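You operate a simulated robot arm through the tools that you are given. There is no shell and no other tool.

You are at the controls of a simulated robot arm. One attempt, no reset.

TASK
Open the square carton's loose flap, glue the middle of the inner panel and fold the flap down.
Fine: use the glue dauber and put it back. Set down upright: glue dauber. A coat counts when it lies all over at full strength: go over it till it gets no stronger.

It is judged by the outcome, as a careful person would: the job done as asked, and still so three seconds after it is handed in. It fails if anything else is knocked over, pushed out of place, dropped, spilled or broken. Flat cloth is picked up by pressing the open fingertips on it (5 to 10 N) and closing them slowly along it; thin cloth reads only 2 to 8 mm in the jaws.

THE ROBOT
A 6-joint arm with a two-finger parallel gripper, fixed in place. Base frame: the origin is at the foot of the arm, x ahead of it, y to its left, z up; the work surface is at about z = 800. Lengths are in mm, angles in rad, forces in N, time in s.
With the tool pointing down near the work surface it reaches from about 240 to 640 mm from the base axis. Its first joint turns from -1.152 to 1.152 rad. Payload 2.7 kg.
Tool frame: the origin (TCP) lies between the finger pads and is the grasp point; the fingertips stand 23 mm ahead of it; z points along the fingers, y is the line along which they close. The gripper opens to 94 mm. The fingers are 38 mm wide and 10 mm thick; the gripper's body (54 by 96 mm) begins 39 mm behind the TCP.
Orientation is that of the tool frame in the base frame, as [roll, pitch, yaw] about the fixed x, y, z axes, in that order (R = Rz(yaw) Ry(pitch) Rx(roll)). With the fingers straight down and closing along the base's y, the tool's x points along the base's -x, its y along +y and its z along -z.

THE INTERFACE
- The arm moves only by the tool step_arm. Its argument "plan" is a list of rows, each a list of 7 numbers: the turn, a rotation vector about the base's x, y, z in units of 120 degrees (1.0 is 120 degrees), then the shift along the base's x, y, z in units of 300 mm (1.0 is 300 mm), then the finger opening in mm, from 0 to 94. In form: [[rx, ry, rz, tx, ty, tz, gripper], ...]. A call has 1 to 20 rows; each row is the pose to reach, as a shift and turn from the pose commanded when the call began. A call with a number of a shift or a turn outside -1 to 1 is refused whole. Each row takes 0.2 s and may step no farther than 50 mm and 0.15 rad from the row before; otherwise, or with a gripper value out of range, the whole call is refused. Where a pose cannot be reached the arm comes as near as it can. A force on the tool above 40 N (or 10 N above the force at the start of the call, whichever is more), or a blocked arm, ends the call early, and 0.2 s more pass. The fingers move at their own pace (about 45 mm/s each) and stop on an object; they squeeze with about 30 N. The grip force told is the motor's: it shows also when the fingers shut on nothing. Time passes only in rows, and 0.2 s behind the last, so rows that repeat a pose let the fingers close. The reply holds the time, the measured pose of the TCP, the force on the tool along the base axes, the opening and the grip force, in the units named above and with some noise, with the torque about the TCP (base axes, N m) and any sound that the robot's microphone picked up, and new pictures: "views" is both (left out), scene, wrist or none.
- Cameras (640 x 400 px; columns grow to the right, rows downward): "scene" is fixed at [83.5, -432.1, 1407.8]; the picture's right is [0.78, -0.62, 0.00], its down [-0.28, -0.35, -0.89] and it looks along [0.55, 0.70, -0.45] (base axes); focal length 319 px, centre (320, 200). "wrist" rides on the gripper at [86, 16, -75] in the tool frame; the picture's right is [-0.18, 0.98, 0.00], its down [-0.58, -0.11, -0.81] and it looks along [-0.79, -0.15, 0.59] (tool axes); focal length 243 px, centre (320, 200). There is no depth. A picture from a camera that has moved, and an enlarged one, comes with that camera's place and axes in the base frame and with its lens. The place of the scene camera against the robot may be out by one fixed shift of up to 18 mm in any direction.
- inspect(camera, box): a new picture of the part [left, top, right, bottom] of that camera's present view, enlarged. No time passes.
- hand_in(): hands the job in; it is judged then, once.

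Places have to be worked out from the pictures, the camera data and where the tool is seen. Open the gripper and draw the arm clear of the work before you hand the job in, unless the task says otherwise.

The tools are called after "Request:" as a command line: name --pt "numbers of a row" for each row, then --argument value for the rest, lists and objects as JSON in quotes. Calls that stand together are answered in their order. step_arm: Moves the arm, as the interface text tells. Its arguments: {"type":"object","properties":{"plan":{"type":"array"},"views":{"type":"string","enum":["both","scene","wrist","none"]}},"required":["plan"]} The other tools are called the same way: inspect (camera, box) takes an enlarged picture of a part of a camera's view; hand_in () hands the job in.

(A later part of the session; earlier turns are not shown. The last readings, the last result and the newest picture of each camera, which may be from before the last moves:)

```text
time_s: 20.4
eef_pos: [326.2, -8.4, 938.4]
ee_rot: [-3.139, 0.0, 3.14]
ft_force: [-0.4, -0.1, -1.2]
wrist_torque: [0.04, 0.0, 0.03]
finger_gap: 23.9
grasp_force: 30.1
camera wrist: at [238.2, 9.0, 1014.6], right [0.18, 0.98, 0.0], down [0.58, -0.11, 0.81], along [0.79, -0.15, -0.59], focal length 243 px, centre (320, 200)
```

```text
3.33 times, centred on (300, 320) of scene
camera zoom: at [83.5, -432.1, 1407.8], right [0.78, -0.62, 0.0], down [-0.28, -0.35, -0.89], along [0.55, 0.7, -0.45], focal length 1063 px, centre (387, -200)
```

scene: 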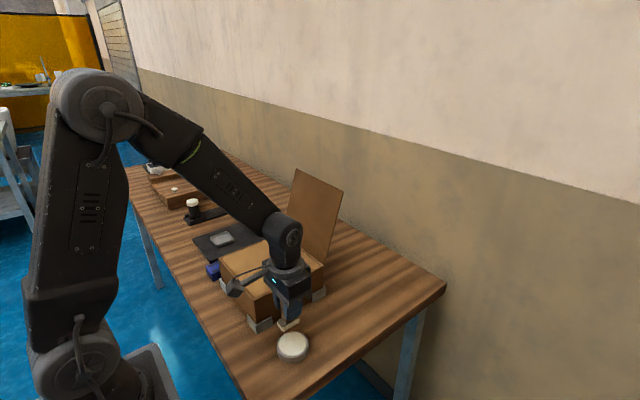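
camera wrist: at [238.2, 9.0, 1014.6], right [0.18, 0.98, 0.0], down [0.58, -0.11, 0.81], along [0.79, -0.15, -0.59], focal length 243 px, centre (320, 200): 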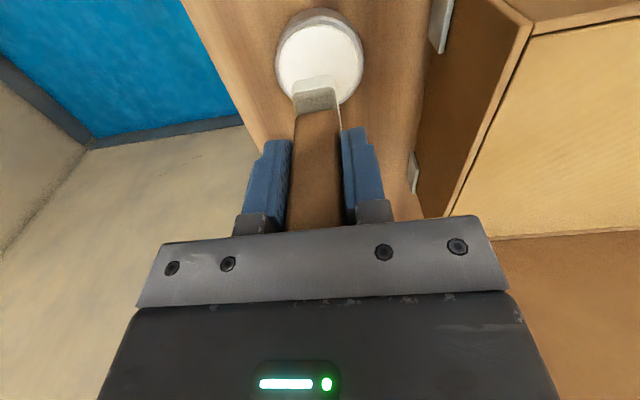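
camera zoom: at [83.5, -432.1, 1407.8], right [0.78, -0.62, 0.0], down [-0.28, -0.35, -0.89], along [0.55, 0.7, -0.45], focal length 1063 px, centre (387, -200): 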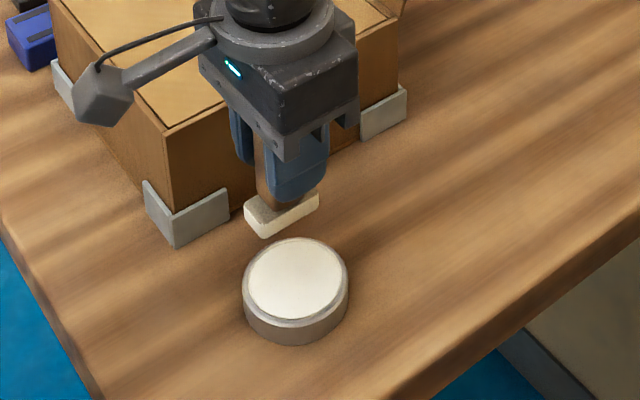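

The pad's edges are now white with glue, so it is loaded. I'll raise it, carry it over the middle of the inner panel at about (394, 180), and inspect the panel for any marked area.

Request:
step_arm --pt "0 0 0 0 0 0.1 8" --pt "0 0 0 0 0 0.213 8" --pt "0 0 0 0.05 0.15 0.213 8" --pt "0 0 0 0.1 0.3 0.213 8" --pt "0 0 0 0.15 0.44 0.213 8" --pt "0 0 0 0.2 0.57 0.213 8" --pt "0 0 0 0.223 0.63 0.213 8" --pt "0 0 0 0.223 0.63 0.213 8"

Request:
inspect --camera "wrist" --box '[160, 0, 480, 200]'

Request:
inspect --camera "scene" --box '[210, 210, 340, 310]'

```text
time_s: 22.2
eef_pos: [392.5, 177.1, 1002.0]
ee_rot: [-3.141, 0.001, -3.141]
ft_force: [0.6, -0.2, -1.8]
wrist_torque: [0.03, 0.04, -0.02]
finger_gap: 23.6
grasp_force: 30.1
camera wrist: at [305.8, 195.3, 1078.3], right [0.18, 0.98, 0.0], down [0.58, -0.11, 0.81], along [0.79, -0.15, -0.59], focal length 243 px, centre (320, 200)
```

scene: 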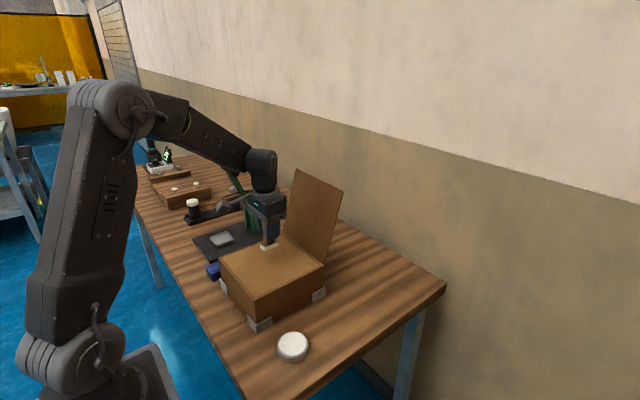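
wrist: 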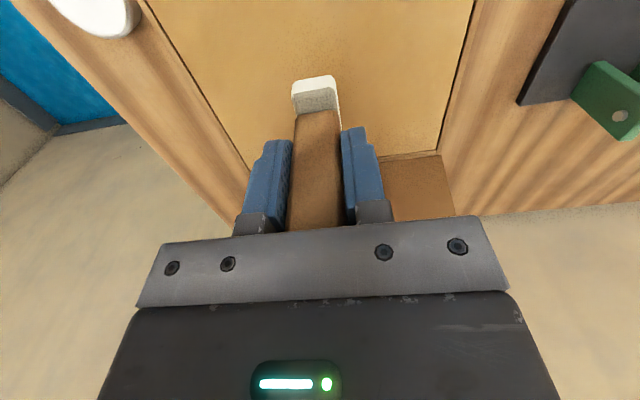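

```text
2.00 times, centred on (320, 100) of wrist
camera zoom: at [305.8, 195.3, 1078.3], right [0.18, 0.98, 0.0], down [0.58, -0.11, 0.81], along [0.79, -0.15, -0.59], focal length 485 px, centre (320, 400)
```

zoom: 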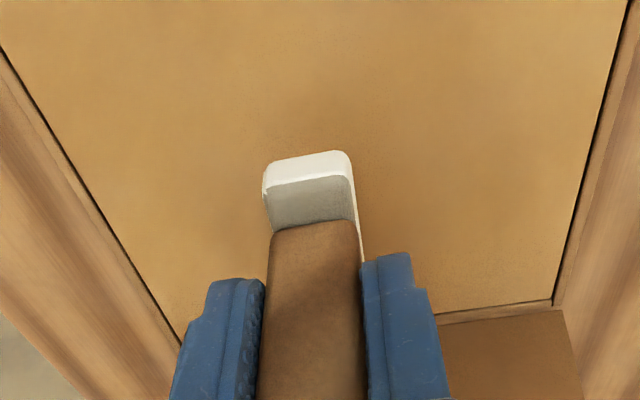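

```text
4.00 times, centred on (275, 260) of scene
camera zoom: at [83.5, -432.0, 1407.8], right [0.78, -0.62, 0.0], down [-0.28, -0.35, -0.89], along [0.55, 0.7, -0.45], focal length 1275 px, centre (500, -40)
```

zoom: 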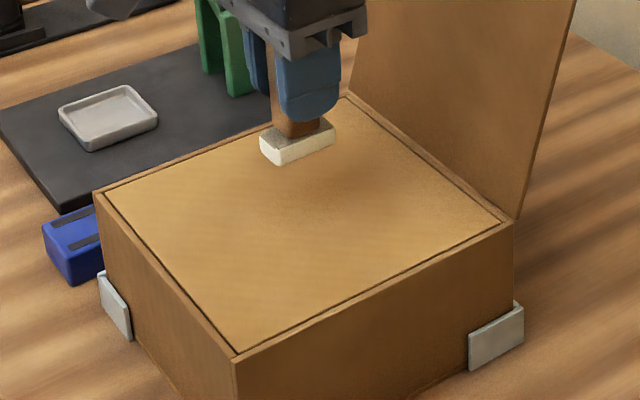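

No mark on the panel; its centre is at about (394, 181). I'll lower the pad there, going slowly for the last few millimetres.

Request:
step_arm --pt "0 0 0 0.002 0.004 -0.06 8" --pt "0 0 0 0.002 0.004 -0.12 8" --pt "0 0 0 0.002 0.004 -0.135 8" --pt "0 0 0 0.002 0.004 -0.14 8" --pt "0 0 0 0.002 0.004 -0.145 8" --pt "0 0 0 0.002 0.004 -0.145 8"

Request:
inspect --camera "scene" --box '[210, 210, 340, 310]'

```text
time_s: 23.6
eef_pos: [392.8, 179.8, 956.5]
ee_rot: [3.138, 0.002, -3.139]
ft_force: [-1.0, -0.1, 0.8]
wrist_torque: [0.0, -0.04, 0.0]
finger_gap: 23.5
grasp_force: 30.1
camera wrist: at [305.8, 198.5, 1032.3], right [0.18, 0.98, 0.0], down [0.58, -0.11, 0.81], along [0.79, -0.15, -0.59], focal length 243 px, centre (320, 200)
```

scene: 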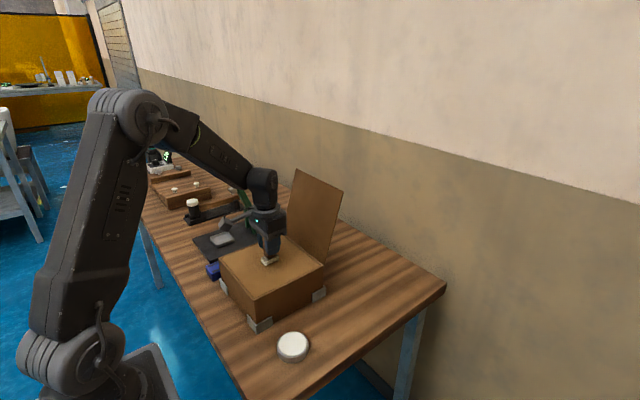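
wrist: 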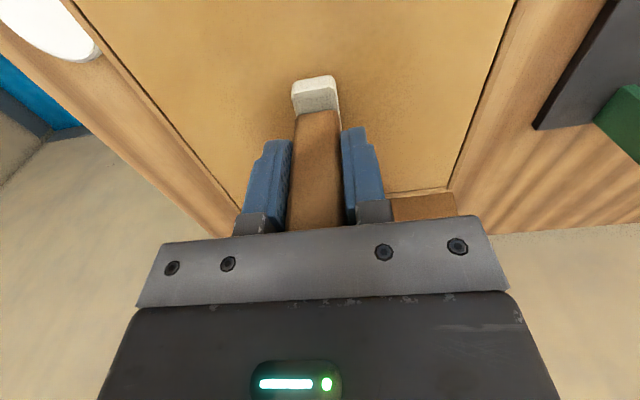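

```text
4.00 times, centred on (275, 260) of scene
camera zoom: at [83.5, -432.1, 1407.8], right [0.78, -0.62, 0.0], down [-0.28, -0.35, -0.89], along [0.55, 0.7, -0.45], focal length 1275 px, centre (500, -40)
```

zoom: 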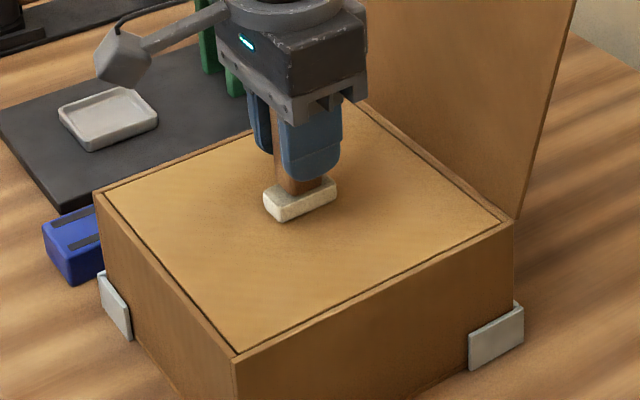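

The pad is centred on the panel and almost touching. I'll lower about 3 mm more to make light contact.

Request:
step_arm --pt "0 0 0 0 0 -0.005 8" --pt "0 0 0 0 0 -0.01 8" --pt "0 0 0 0 0 -0.01 8" --views "none"

```text
time_s: 24.4
eef_pos: [394.8, 182.0, 956.0]
ee_rot: [3.14, 0.006, -3.14]
ft_force: [0.7, -0.8, 3.1]
wrist_torque: [-0.01, -0.08, 0.02]
finger_gap: 23.7
grasp_force: 30.1
stopped in row 3: the force on the tool passed its limit at 41 N (the readings are from after the stop); the commanded pose is now the measured one
```

Contact is at TCP z≈956, so the panel is at about z 898, and the contact is stiff. I'll lift slightly, shift aside and look at what the dab left.

Request:
step_arm --pt "0 0 0 0 0 0 8" --pt "0 0 0 0 0 0.04 8" --pt "0 0 0 0 0 0.12 8" --pt "0 0 0 0 0 0.12 8"

Request:
inspect --camera "scene" --box '[210, 210, 340, 310]'

Request:
inspect --camera "wrist" --box '[200, 0, 440, 160]'

```text
time_s: 25.4
eef_pos: [394.2, 178.9, 991.0]
ee_rot: [3.139, 0.003, -3.141]
ft_force: [0.2, 0.6, -1.1]
wrist_torque: [0.05, -0.04, -0.01]
finger_gap: 23.6
grasp_force: 30.1
camera wrist: at [306.9, 197.0, 1067.5], right [0.18, 0.98, 0.0], down [0.58, -0.11, 0.81], along [0.8, -0.15, -0.59], focal length 243 px, centre (320, 200)
```

scene: 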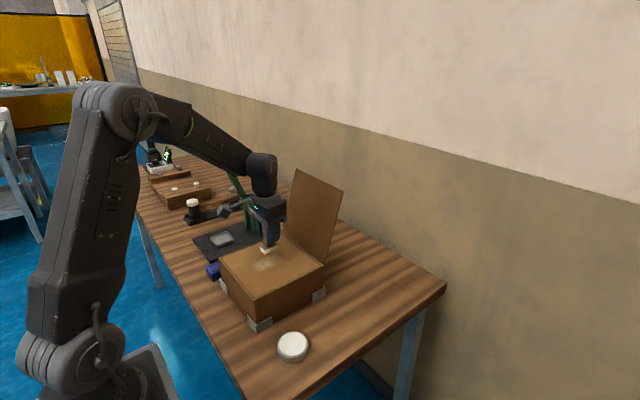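
wrist: 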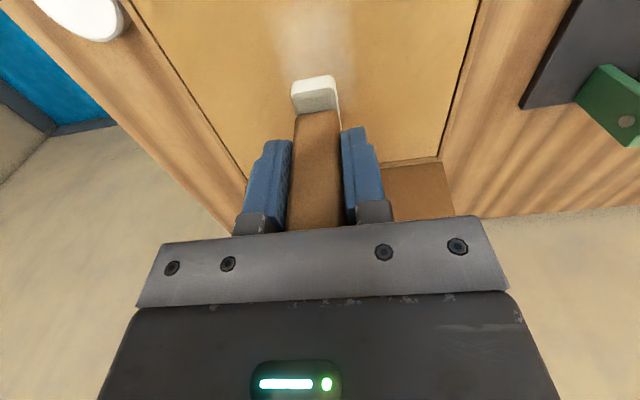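

```text
4.00 times, centred on (275, 260) of scene
camera zoom: at [83.5, -432.1, 1407.8], right [0.78, -0.62, 0.0], down [-0.28, -0.35, -0.89], along [0.55, 0.7, -0.45], focal length 1275 px, centre (500, -40)
```

zoom: 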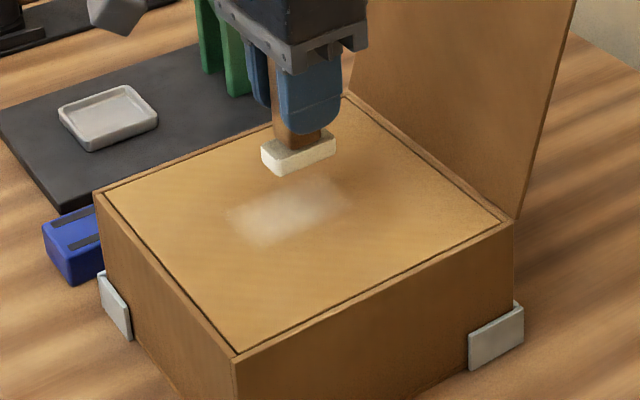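

```text
2.50 times, centred on (320, 80) of wrist
camera zoom: at [306.9, 197.0, 1067.5], right [0.18, 0.98, 0.0], down [0.58, -0.11, 0.81], along [0.8, -0.15, -0.59], focal length 606 px, centre (320, 500)
```

zoom: 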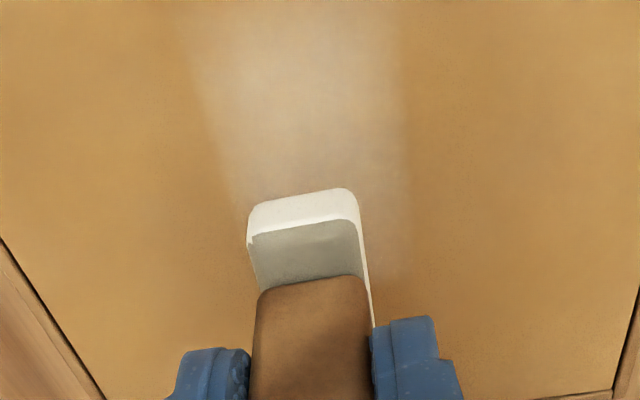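

The dab left a faint white patch, so the glue transfers and builds up in layers. I'll stroke the pad along y at light pressure through the middle and watch the force and coat.

Request:
step_arm --pt "0 0 0 0 -0.123 0 8" --pt "0 0 0 0 -0.123 -0.09 8" --pt "0 0 0 0 -0.123 -0.117 8" --pt "0 0 0 0 -0.123 -0.121 8" --pt "0 0 0 0 -0.08 -0.121 8" --pt "0 0 0 0 -0.04 -0.121 8" --pt "0 0 0 0 0 -0.121 8" --pt "0 0 0 0 0.04 -0.121 8" --pt "0 0 0 0 0.08 -0.121 8" --pt "0 0 0 0 0.127 -0.121 8" --views "none"

Request:
step_arm --pt "0 0 0 0 0 0.02 8" --pt "0 0 0 0 0 0.12 8" --pt "0 0 0 0 0.1 0.12 8"

Request:
inspect --camera "scene" --box '[210, 210, 340, 310]'

```text
time_s: 27.6
eef_pos: [393.8, 218.8, 957.0]
ee_rot: [-3.141, 0.007, -3.14]
ft_force: [0.8, -10.9, 27.1]
wrist_torque: [-0.58, -0.21, -0.04]
finger_gap: 24.1
grasp_force: 30.0
```

```text
time_s: 28.4
eef_pos: [393.3, 250.1, 989.0]
ee_rot: [3.14, 0.003, -3.141]
ft_force: [-1.1, 0.7, -0.7]
wrist_torque: [0.0, 0.0, 0.0]
finger_gap: 23.7
grasp_force: 30.7
camera wrist: at [305.0, 267.5, 1064.9], right [0.18, 0.98, 0.0], down [0.58, -0.11, 0.81], along [0.79, -0.15, -0.59], focal length 243 px, centre (320, 200)
```

scene: 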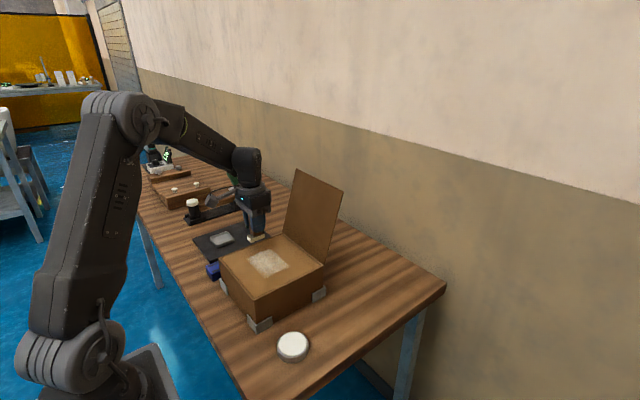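
wrist: 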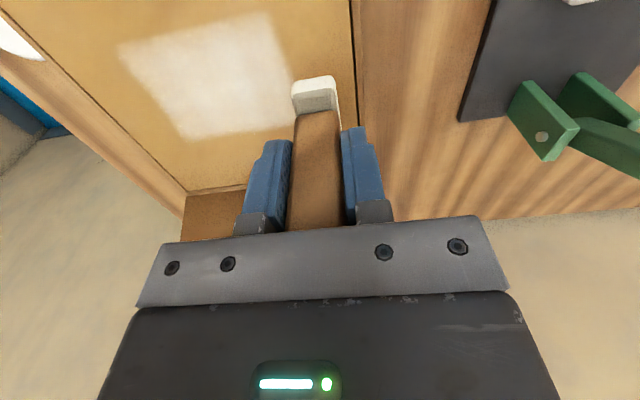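

```text
4.00 times, centred on (275, 260) of scene
camera zoom: at [83.5, -432.1, 1407.8], right [0.78, -0.62, 0.0], down [-0.28, -0.35, -0.89], along [0.55, 0.7, -0.45], focal length 1275 px, centre (500, -40)
```

zoom: 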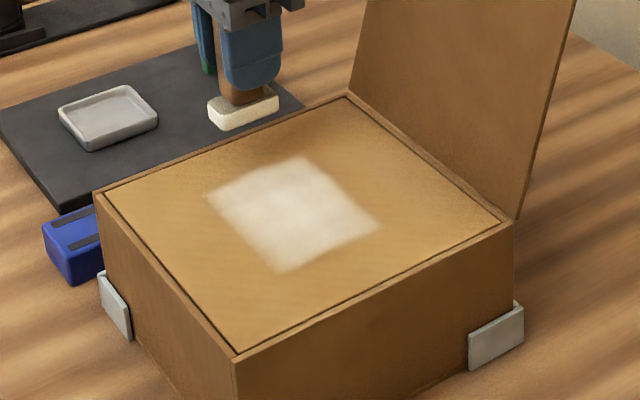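

The stroke laid a clear white patch. I'll enlarge the wrist view to judge its extent and strength.

Request:
inspect --camera "wrist" --box '[80, 0, 360, 180]'

Request:
inspect --camera "scene" --box '[240, 240, 300, 285]'

```text
2.22 times, centred on (220, 90) of wrist
camera zoom: at [305.0, 267.5, 1064.9], right [0.18, 0.98, 0.0], down [0.58, -0.11, 0.81], along [0.79, -0.15, -0.59], focal length 539 px, centre (542, 444)
```

zoom: 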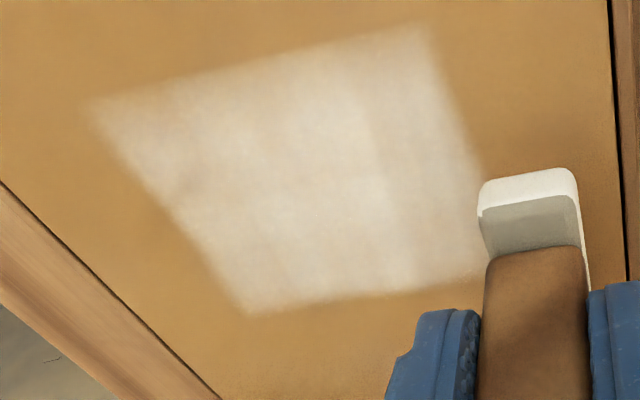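

```text
8.89 times, centred on (270, 262) of scene
camera zoom: at [83.5, -432.1, 1407.8], right [0.78, -0.62, 0.0], down [-0.28, -0.35, -0.89], along [0.55, 0.7, -0.45], focal length 2834 px, centre (764, -356)
```

zoom: 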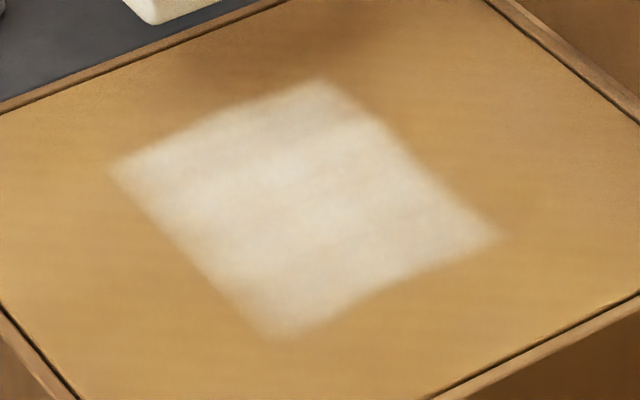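

The patch covers about x 346–421, y 128–226, so the panel's middle still needs the +x part (to about 444) and more layers. I'll stroke at x≈420 with slightly less pressure, three passes.

Request:
step_arm --pt "0 0 0 0.084 -0.05 0 8" --pt "0 0 0 0.084 -0.104 -0.08 8" --pt "0 0 0 0.084 -0.104 -0.112 8" --pt "0 0 0 0.084 -0.104 -0.118 8" --pt "0 0 0 0.084 -0.153 -0.118 8" --pt "0 0 0 0.084 -0.202 -0.118 8" --pt "0 0 0 0.084 -0.251 -0.118 8" --pt "0 0 0 0.084 -0.3 -0.118 8" --pt "0 0 0 0.084 -0.35 -0.118 8" --pt "0 0 0 0.084 -0.3 -0.118 8" --pt "0 0 0 0.084 -0.251 -0.118 8" --pt "0 0 0 0.084 -0.202 -0.118 8" --pt "0 0 0 0.084 -0.153 -0.118 8" --pt "0 0 0 0.084 -0.104 -0.118 8" --pt "0 0 0 0.084 -0.104 -0.09 8" --pt "0 0 0 0.084 -0.06 0 8"

Request:
inspect --camera "scene" --box '[240, 240, 300, 285]'

Request:
inspect --camera "wrist" --box '[80, 0, 360, 180]'

```text
time_s: 31.8
eef_pos: [418.5, 230.9, 991.1]
ee_rot: [3.141, 0.004, -3.139]
ft_force: [0.1, -0.4, -0.3]
wrist_torque: [0.0, -0.04, -0.01]
finger_gap: 23.9
grasp_force: 29.7
camera wrist: at [331.1, 248.6, 1066.7], right [0.18, 0.98, 0.0], down [0.58, -0.11, 0.81], along [0.79, -0.15, -0.59], focal length 243 px, centre (320, 200)
```

scene: 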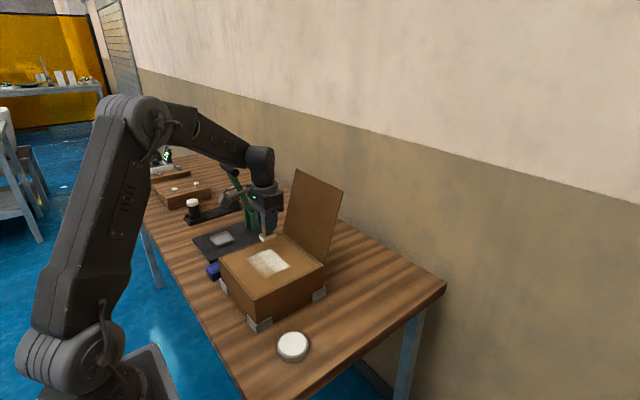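
wrist: 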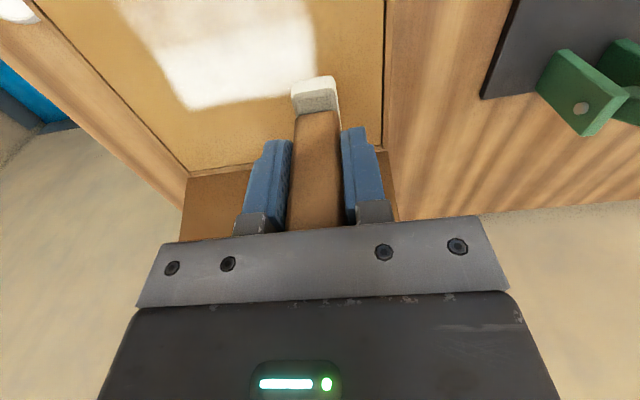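

```text
8.89 times, centred on (270, 262) of scene
camera zoom: at [83.5, -432.1, 1407.8], right [0.78, -0.62, 0.0], down [-0.28, -0.35, -0.89], along [0.55, 0.7, -0.45], focal length 2834 px, centre (764, -356)
```

zoom: 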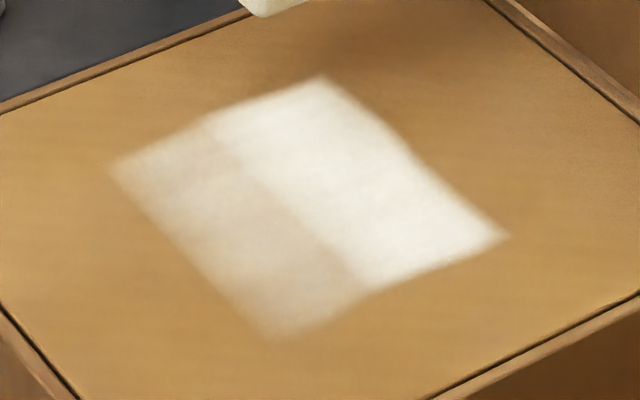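

```text
2.22 times, centred on (220, 90) of wrist
camera zoom: at [331.1, 248.6, 1066.7], right [0.18, 0.98, 0.0], down [0.58, -0.11, 0.81], along [0.79, -0.15, -0.59], focal length 539 px, centre (542, 444)
```

zoom: 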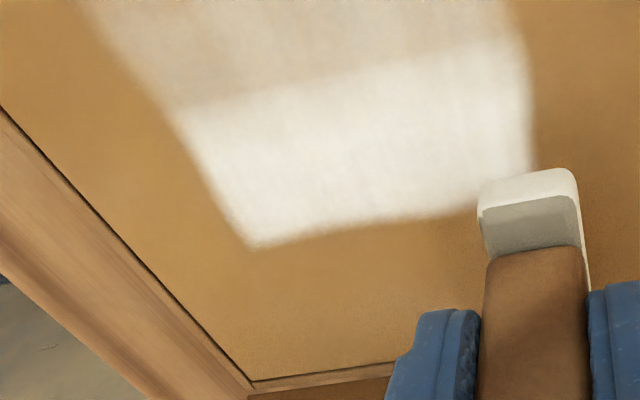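

The part of the patch at x≈380–422 became much whiter after the two passes, and nothing spread past x≈422. I'll do the same passes over the weaker -x part at x≈372.

Request:
step_arm --pt "0 0 0 -0.1 0 0 8" --pt "0 0 0 -0.16 -0.05 -0.08 8" --pt "0 0 0 -0.16 -0.05 -0.112 8" --pt "0 0 0 -0.16 -0.05 -0.118 8" --pt "0 0 0 -0.16 -0.097 -0.118 8" --pt "0 0 0 -0.16 -0.144 -0.118 8" --pt "0 0 0 -0.16 -0.19 -0.118 8" --pt "0 0 0 -0.16 -0.237 -0.118 8" --pt "0 0 0 -0.16 -0.284 -0.118 8" --pt "0 0 0 -0.16 -0.237 -0.118 8" --pt "0 0 0 -0.16 -0.19 -0.118 8" --pt "0 0 0 -0.16 -0.144 -0.118 8" --pt "0 0 0 -0.16 -0.097 -0.118 8" --pt "0 0 0 -0.16 -0.05 -0.118 8" --pt "0 0 0 -0.16 -0.05 -0.09 8" --pt "0 0 0 -0.16 0.0 0 8"

Request:
inspect --camera "scene" --box '[240, 240, 300, 285]'

Request:
inspect --camera "wrist" --box '[80, 0, 360, 180]'

```text
time_s: 35.2
eef_pos: [371.7, 232.1, 990.7]
ee_rot: [3.14, 0.002, -3.138]
ft_force: [0.1, -0.4, -1.4]
wrist_torque: [-0.01, -0.02, 0.01]
finger_gap: 23.5
grasp_force: 30.3
camera wrist: at [284.0, 249.6, 1066.3], right [0.18, 0.98, 0.0], down [0.58, -0.11, 0.81], along [0.79, -0.15, -0.59], focal length 243 px, centre (320, 200)
```

scene: 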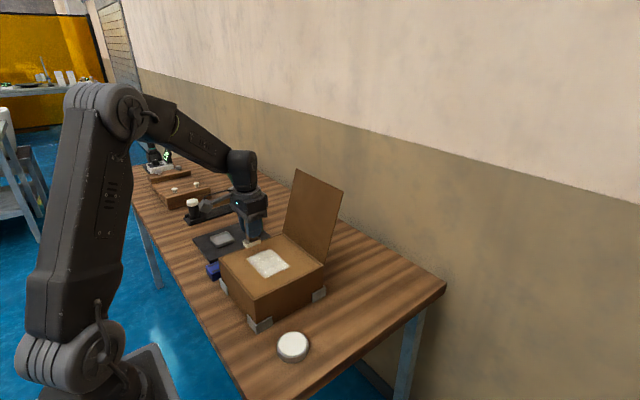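
wrist: 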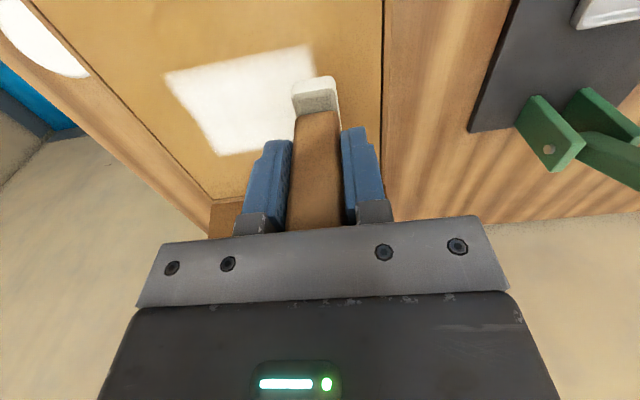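

```text
8.89 times, centred on (270, 262) of scene
camera zoom: at [83.5, -432.1, 1407.8], right [0.78, -0.62, 0.0], down [-0.28, -0.35, -0.89], along [0.55, 0.7, -0.45], focal length 2834 px, centre (764, -356)
```

zoom: 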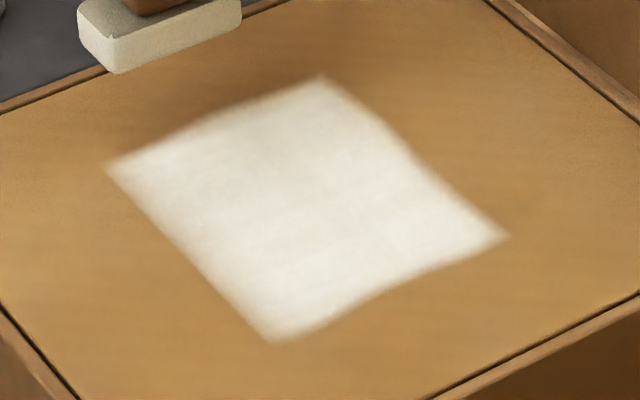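

```text
2.22 times, centred on (220, 90) of wrist
camera zoom: at [284.0, 249.6, 1066.3], right [0.18, 0.98, 0.0], down [0.58, -0.11, 0.81], along [0.79, -0.15, -0.59], focal length 539 px, centre (542, 444)
```

zoom: 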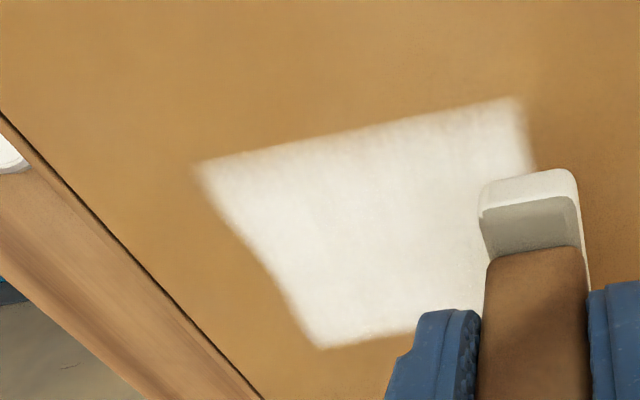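

Now both halves look equally white, and the coat stays bounded at x≈346–422 although the pad went past both sides. I'll make longer y strokes (128–232) to see whether the patch grows in y and to strengthen it.

Request:
step_arm --pt "0 0 0 0 0 -0.08 8" --pt "0 0 0 0 0 -0.112 8" --pt "0 0 0 0 0 -0.118 8" --pt "0 0 0 0 -0.05 -0.118 8" --pt "0 0 0 0 -0.1 -0.118 8" --pt "0 0 0 0 -0.15 -0.118 8" --pt "0 0 0 0 -0.2 -0.118 8" --pt "0 0 0 0 -0.25 -0.118 8" --pt "0 0 0 0 -0.3 -0.118 8" --pt "0 0 0 0 -0.347 -0.118 8" --pt "0 0 0 0 -0.3 -0.118 8" --pt "0 0 0 0 -0.25 -0.118 8" --pt "0 0 0 0 -0.2 -0.118 8" --pt "0 0 0 0 -0.15 -0.118 8" --pt "0 0 0 0 -0.1 -0.118 8" --pt "0 0 0 0 -0.05 -0.118 8" --pt "0 0 0 0 0 -0.118 8" --pt "0 0 0 0 0 -0.09 8" --pt "0 0 0 0 0.06 0 8"

Request:
inspect --camera "scene" --box '[240, 240, 300, 285]'

Request:
inspect --camera "wrist" --box '[80, 0, 360, 180]'

```text
time_s: 39.2
eef_pos: [369.5, 248.4, 991.3]
ee_rot: [3.139, 0.001, -3.138]
ft_force: [-0.2, 0.4, -0.7]
wrist_torque: [-0.01, 0.02, 0.02]
finger_gap: 23.6
grasp_force: 29.5
camera wrist: at [283.1, 267.0, 1067.4], right [0.18, 0.98, 0.0], down [0.58, -0.11, 0.81], along [0.79, -0.15, -0.59], focal length 243 px, centre (320, 200)
```

scene: 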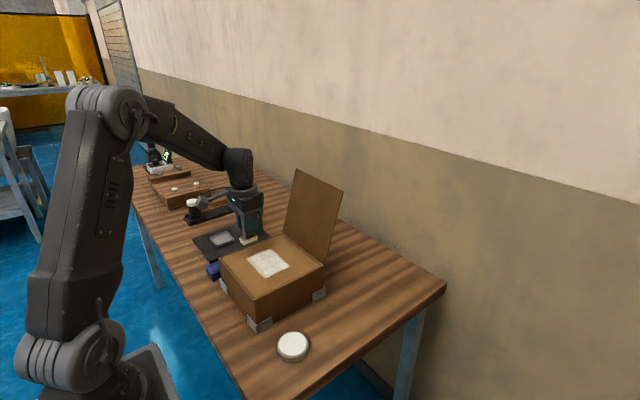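
wrist: 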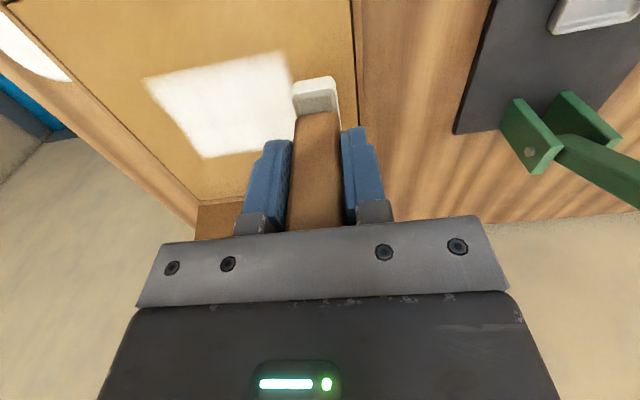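

```text
8.89 times, centred on (270, 262) of scene
camera zoom: at [83.5, -432.1, 1407.8], right [0.78, -0.62, 0.0], down [-0.28, -0.35, -0.89], along [0.55, 0.7, -0.45], focal length 2834 px, centre (764, -356)
```

zoom: 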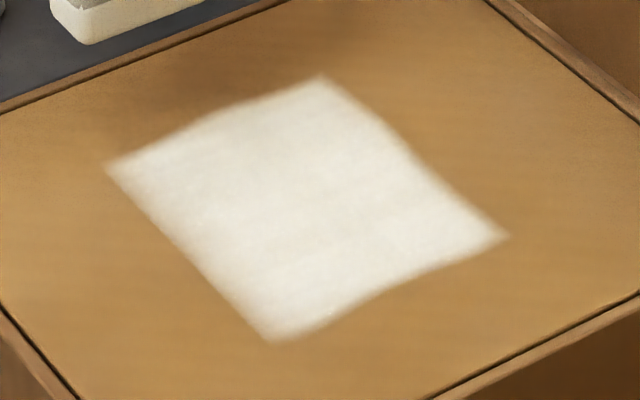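

```text
2.22 times, centred on (220, 90) of wrist
camera zoom: at [283.1, 267.0, 1067.4], right [0.18, 0.98, 0.0], down [0.58, -0.11, 0.81], along [0.79, -0.15, -0.59], focal length 539 px, centre (542, 444)
```

zoom: 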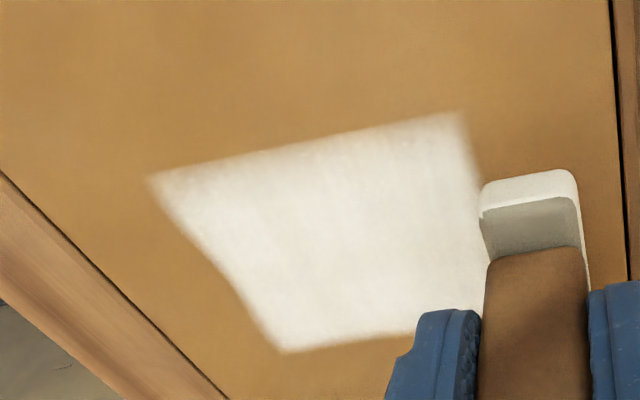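

The patch did not grow in y either, so the coat area is bounded at about x 346–422, y 130–230, and the glue stays within it. I'll go over the +x half again with long strokes and compare the whiteness.

Request:
step_arm --pt "0 0 0 0.1 0 0 8" --pt "0 0 0 0.133 -0.06 -0.08 8" --pt "0 0 0 0.133 -0.06 -0.112 8" --pt "0 0 0 0.133 -0.06 -0.118 8" --pt "0 0 0 0.133 -0.11 -0.118 8" --pt "0 0 0 0.133 -0.16 -0.118 8" --pt "0 0 0 0.133 -0.21 -0.118 8" --pt "0 0 0 0.133 -0.26 -0.118 8" --pt "0 0 0 0.133 -0.31 -0.118 8" --pt "0 0 0 0.133 -0.36 -0.118 8" --pt "0 0 0 0.133 -0.407 -0.118 8" --pt "0 0 0 0.133 -0.36 -0.118 8" --pt "0 0 0 0.133 -0.31 -0.118 8" --pt "0 0 0 0.133 -0.26 -0.118 8" --pt "0 0 0 0.133 -0.21 -0.118 8" --pt "0 0 0 0.133 -0.16 -0.118 8" --pt "0 0 0 0.133 -0.11 -0.118 8" --pt "0 0 0 0.133 -0.06 -0.118 8" --pt "0 0 0 0.133 -0.06 -0.09 8" --pt "0 0 0 0.1 0 0 8"

Request:
inspect --camera "scene" --box '[240, 240, 300, 285]'

Request:
inspect --camera "wrist" --box '[80, 0, 360, 180]'

```text
time_s: 43.4
eef_pos: [404.0, 248.4, 994.5]
ee_rot: [3.141, 0.002, 3.141]
ft_force: [1.1, -0.1, -0.6]
wrist_torque: [-0.02, -0.02, 0.04]
finger_gap: 23.4
grasp_force: 30.5
camera wrist: at [316.2, 266.5, 1070.2], right [0.18, 0.98, 0.0], down [0.58, -0.11, 0.81], along [0.79, -0.15, -0.59], focal length 243 px, centre (320, 200)
```

scene: 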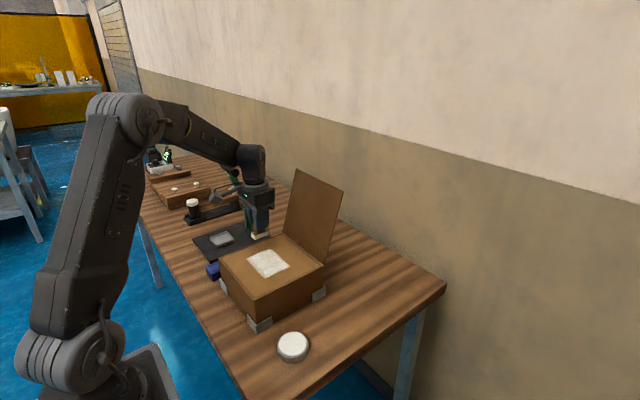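
wrist: 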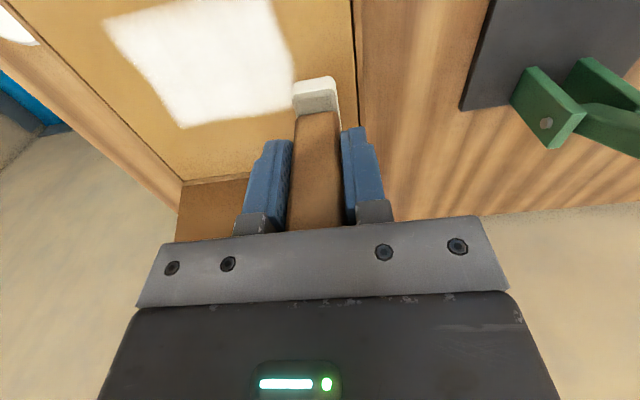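

```text
8.89 times, centred on (270, 262) of scene
camera zoom: at [83.5, -432.1, 1407.8], right [0.78, -0.62, 0.0], down [-0.28, -0.35, -0.89], along [0.55, 0.7, -0.45], focal length 2834 px, centre (764, -356)
```

zoom: 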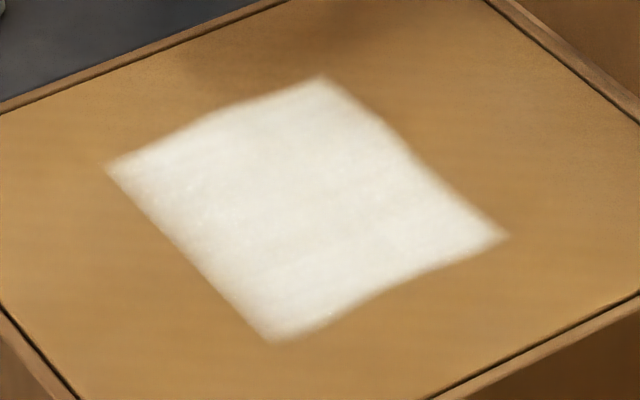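

```text
2.22 times, centred on (220, 90) of wrist
camera zoom: at [316.2, 266.5, 1070.2], right [0.18, 0.98, 0.0], down [0.58, -0.11, 0.81], along [0.79, -0.15, -0.59], focal length 539 px, centre (542, 444)
```

zoom: 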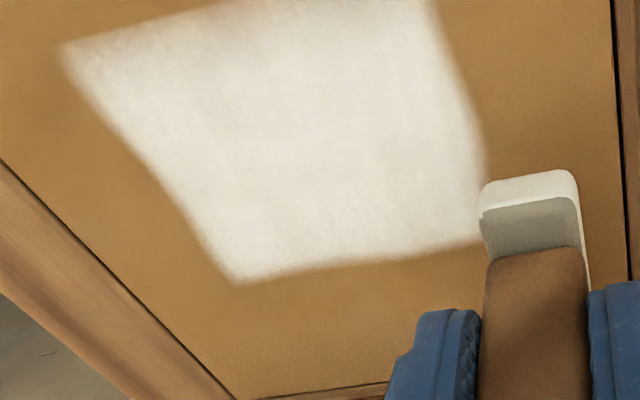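

The coat is now nearly uniform white. To be sure it reaches full strength I'll reload the pad with glue in the dish and go over everything again.

Request:
step_arm --pt "0 0 0 -0.04 -0.14 0 8" --pt "0 0 0 -0.08 -0.28 0 8" --pt "0 0 0 -0.12 -0.42 0 8" --pt "0 0 0 -0.16 -0.56 0 8" --pt "0 0 0 -0.2 -0.7 0 8" --pt "0 0 0 -0.24 -0.82 0 8" --pt "0 0 0 -0.25 -0.863 0 8" --pt "0 0 0 -0.25 -0.863 -0.13 8" --pt "0 0 0 -0.25 -0.863 -0.26 8" --pt "0 0 0 -0.25 -0.863 -0.35 8" --pt "0 0 0 -0.25 -0.863 -0.37 8" --pt "0 0 0 -0.25 -0.863 -0.37 8"

Request:
inspect --camera "wrist" --box '[200, 0, 460, 200]'

```text
time_s: 46.0
eef_pos: [325.9, -10.7, 878.7]
ee_rot: [3.139, 0.004, -3.138]
ft_force: [-0.8, 0.6, -0.3]
wrist_torque: [-0.01, -0.02, -0.03]
finger_gap: 23.8
grasp_force: 30.1
camera wrist: at [237.7, 7.7, 954.9], right [0.18, 0.98, 0.0], down [0.58, -0.11, 0.81], along [0.8, -0.15, -0.59], focal length 243 px, centre (320, 200)
```

scene: 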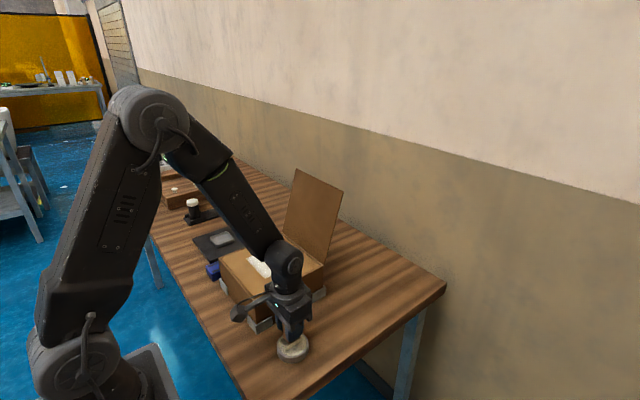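
wrist: 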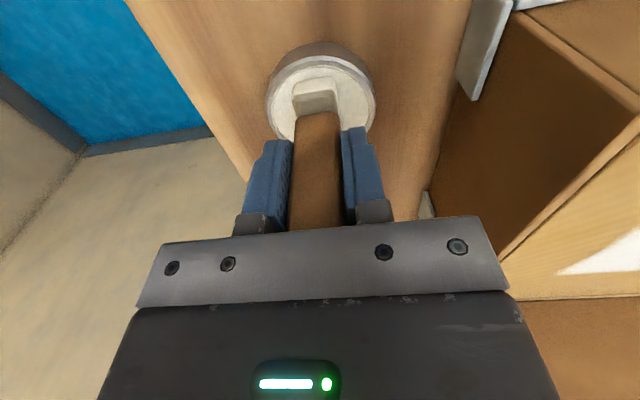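

```text
2.00 times, centred on (330, 100) of wrist
camera zoom: at [237.7, 7.7, 954.9], right [0.18, 0.98, 0.0], down [0.58, -0.11, 0.81], along [0.8, -0.15, -0.59], focal length 485 px, centre (300, 400)
```

zoom: 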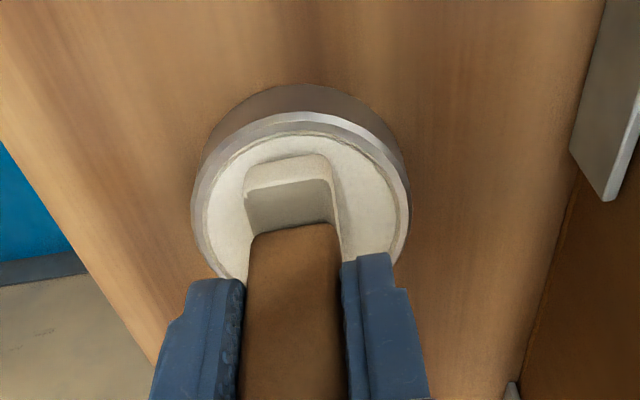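

Still just above the glue. I'll lower about 3.5 mm to touch, hold briefly, then lift.

Request:
step_arm --pt "0 0 0 0 0 -0.006 8" --pt "0 0 0 0 0 -0.011 8" --pt "0 0 0 0 0 -0.013 8" --pt "0 0 0 0 0 -0.013 8" --views "none"

```text
time_s: 47.0
eef_pos: [326.5, -9.8, 876.3]
ee_rot: [3.14, 0.005, -3.141]
ft_force: [-0.6, -0.5, -0.7]
wrist_torque: [0.0, 0.0, 0.01]
finger_gap: 24.1
grasp_force: 30.2
```

No contact yet at z≈876.5; I'll lower another 2 mm in small steps.

Request:
step_arm --pt "0 0 0 0 0 -0.003 8" --pt "0 0 0 0 0 -0.005 8" --pt "0 0 0 0 0 -0.007 8" --pt "0 0 0 0 0 -0.007 8" --views "none"

```text
time_s: 48.0
eef_pos: [327.6, -9.8, 877.2]
ee_rot: [3.139, 0.007, -3.14]
ft_force: [-2.4, -0.6, 6.4]
wrist_torque: [-0.01, -0.04, -0.02]
finger_gap: 23.5
grasp_force: 29.6
stopped in row 4: the force on the tool passed its limit at 41 N (the readings are from after the stop); the commanded pose is now the measured one
```

The pad touched the glue (it now reads 6 N). I'll lift and carry it back over the panel at a safe height.

Request:
step_arm --pt "0 0 0 0 0 0 8" --pt "0 0 0 0 0 0.05 8" --pt "0 0 0 0 0 0.2 8" --pt "0 0 0 0 0 0.35 8" --pt "0 0 0 0 0 0.4 8" --pt "0 0 0 0.05 0.14 0.4 8" --pt "0 0 0 0.1 0.28 0.4 8" --pt "0 0 0 0.13 0.42 0.4 8" --pt "0 0 0 0.148 0.56 0.4 8" --pt "0 0 0 0.148 0.7 0.4 8" --pt "0 0 0 0.148 0.81 0.4 8" --pt "0 0 0 0.148 0.81 0.4 8"

Request:
inspect --camera "wrist" --box '[80, 0, 360, 180]'

Request:
inspect --camera "scene" --box '[220, 210, 310, 285]'

```text
time_s: 50.6
eef_pos: [370.8, 237.4, 996.1]
ee_rot: [3.14, 0.005, -3.139]
ft_force: [-0.6, -0.5, -0.8]
wrist_torque: [-0.03, 0.0, 0.02]
finger_gap: 23.8
grasp_force: 30.2
camera wrist: at [283.2, 255.1, 1071.9], right [0.18, 0.98, 0.0], down [0.58, -0.11, 0.81], along [0.8, -0.15, -0.59], focal length 243 px, centre (320, 200)
```

scene: 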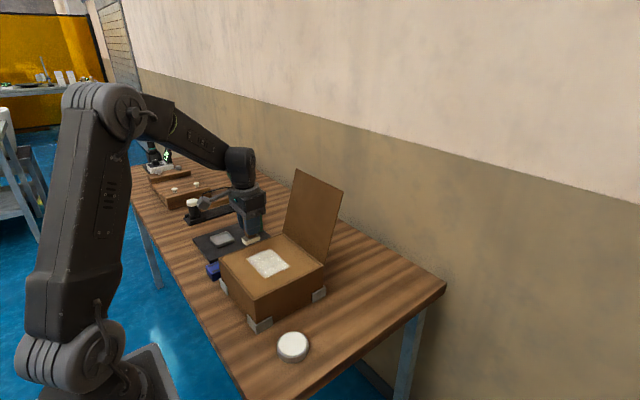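
wrist: 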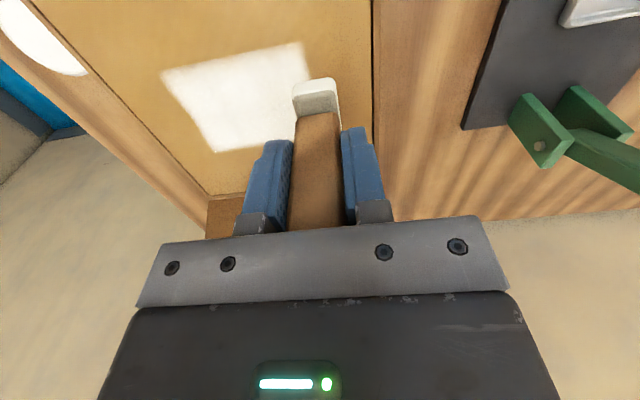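

```text
2.22 times, centred on (220, 90) of wrist
camera zoom: at [283.2, 255.1, 1071.9], right [0.18, 0.98, 0.0], down [0.58, -0.11, 0.81], along [0.8, -0.15, -0.59], focal length 539 px, centre (542, 444)
```

zoom: 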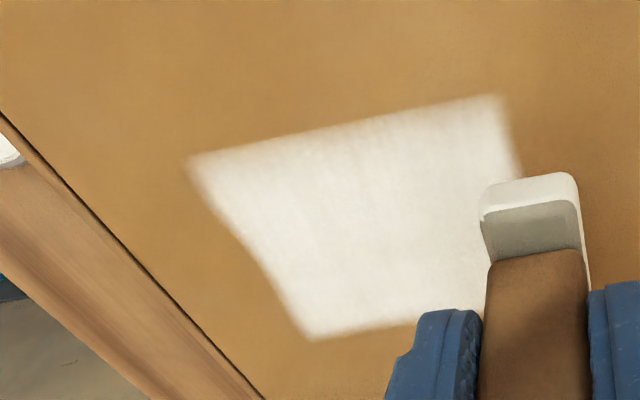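

```text
5.33 times, centred on (265, 248) of scene
camera zoom: at [83.5, -432.0, 1407.8], right [0.78, -0.62, 0.0], down [-0.28, -0.35, -0.89], along [0.55, 0.7, -0.45], focal length 1700 px, centre (613, -53)
```

zoom: 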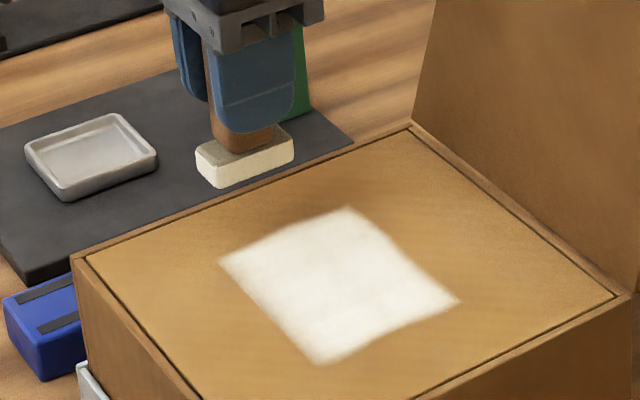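

The pad is freshly loaded. I'll make another two passes over the -x half at x≈372, then compare.

Request:
step_arm --pt "0 0 0 0 0 -0.07 8" --pt "0 0 0 0 0 -0.125 8" --pt "0 0 0 0 0 -0.132 8" --pt "0 0 0 0 0 -0.136 8" --pt "0 0 0 0 -0.05 -0.136 8" --pt "0 0 0 0 -0.1 -0.136 8" --pt "0 0 0 0 -0.15 -0.136 8" --pt "0 0 0 0 -0.2 -0.136 8" --pt "0 0 0 0 -0.25 -0.136 8" --pt "0 0 0 0 -0.3 -0.136 8" --pt "0 0 0 0 -0.35 -0.136 8" --pt "0 0 0 0 -0.3 -0.136 8" --pt "0 0 0 0 -0.25 -0.136 8" --pt "0 0 0 0 -0.2 -0.136 8" --pt "0 0 0 0 -0.15 -0.136 8" --pt "0 0 0 0 -0.1 -0.136 8" --pt "0 0 0 0 -0.05 -0.136 8" --pt "0 0 0 0 0 -0.136 8" --views "none"

```text
time_s: 54.4
eef_pos: [370.3, 232.6, 954.0]
ee_rot: [3.139, 0.008, -3.141]
ft_force: [-1.1, -9.5, 23.2]
wrist_torque: [-0.45, -0.22, -0.02]
finger_gap: 23.7
grasp_force: 29.6
```

Good contact (23 N). Now I'll lift briefly, move to x≈412 and do the same two passes there.

Request:
step_arm --pt "0 0 0 0 0 0.03 8" --pt "0 0 0 0.1 0 0.03 8" --pt "0 0 0 0.133 0 0.02 8" --pt "0 0 0 0.133 0 0.004 8" --pt "0 0 0 0.133 0 0.0 8" --pt "0 0 0 0.133 -0.05 0.0 8" --pt "0 0 0 0.133 -0.1 0.0 8" --pt "0 0 0 0.133 -0.15 0.0 8" --pt "0 0 0 0.133 -0.2 0.0 8" --pt "0 0 0 0.133 -0.25 0.0 8" --pt "0 0 0 0.133 -0.3 0.0 8" --pt "0 0 0 0.133 -0.35 0.0 8" --pt "0 0 0 0.133 -0.3 0.0 8" --pt "0 0 0 0.133 -0.25 0.0 8" --pt "0 0 0 0.133 -0.2 0.0 8" --pt "0 0 0 0.133 -0.15 0.0 8" --pt "0 0 0 0.133 -0.1 0.0 8" --pt "0 0 0 0.133 -0.05 0.0 8" --pt "0 0 0 0.133 0 0.0 8" --pt "0 0 0 0.133 0 0.08 8"

Request:
inspect --camera "scene" --box '[220, 210, 310, 285]'

Request:
inspect --camera "wrist" --box '[80, 0, 360, 180]'

```text
time_s: 58.6
eef_pos: [410.7, 233.9, 977.6]
ee_rot: [3.139, 0.003, -3.139]
ft_force: [0.3, 0.1, -1.1]
wrist_torque: [0.0, -0.02, -0.04]
finger_gap: 24.0
grasp_force: 29.9
camera wrist: at [323.5, 251.4, 1054.1], right [0.18, 0.98, 0.0], down [0.58, -0.11, 0.81], along [0.79, -0.15, -0.59], focal length 243 px, centre (320, 200)
```

scene: 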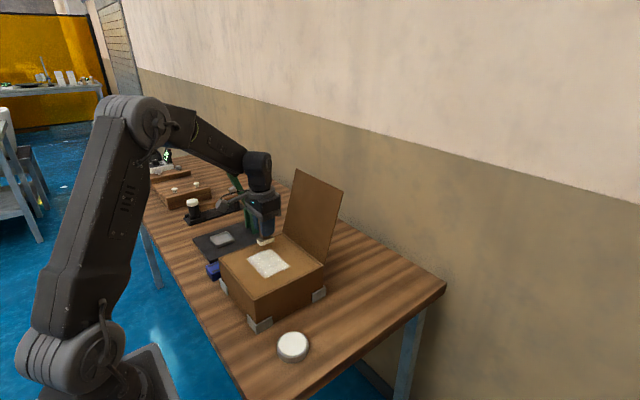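
wrist: 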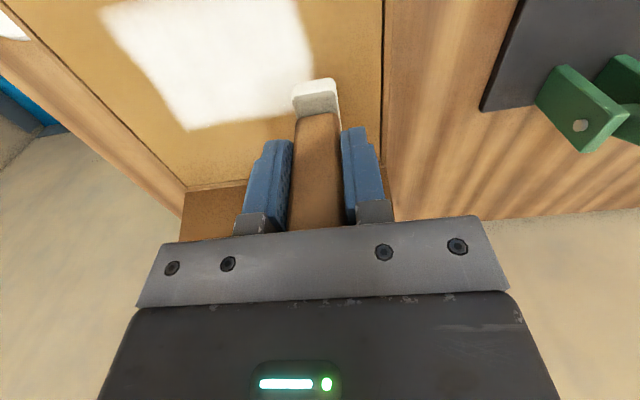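

```text
5.33 times, centred on (265, 248) of scene
camera zoom: at [83.5, -432.0, 1407.8], right [0.78, -0.62, 0.0], down [-0.28, -0.35, -0.89], along [0.55, 0.7, -0.45], focal length 1700 px, centre (613, -53)
```

zoom: 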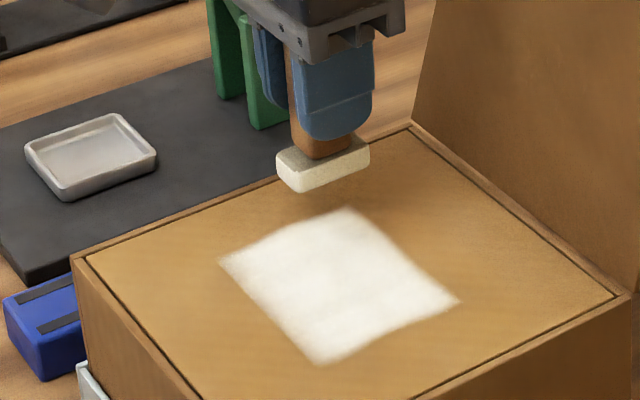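

```text
2.22 times, centred on (220, 90) of wrist
camera zoom: at [323.5, 251.4, 1054.1], right [0.18, 0.98, 0.0], down [0.58, -0.11, 0.81], along [0.79, -0.15, -0.59], focal length 539 px, centre (542, 444)
```

zoom: 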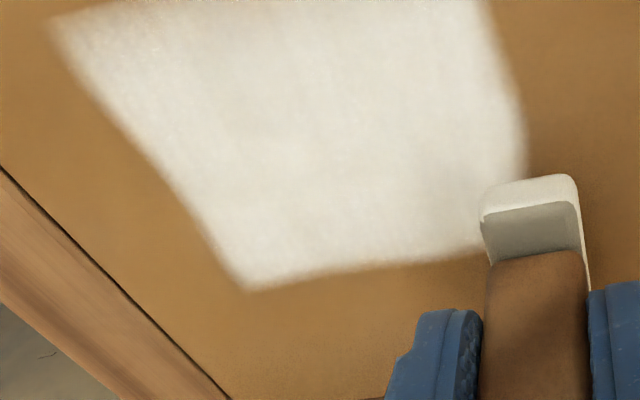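

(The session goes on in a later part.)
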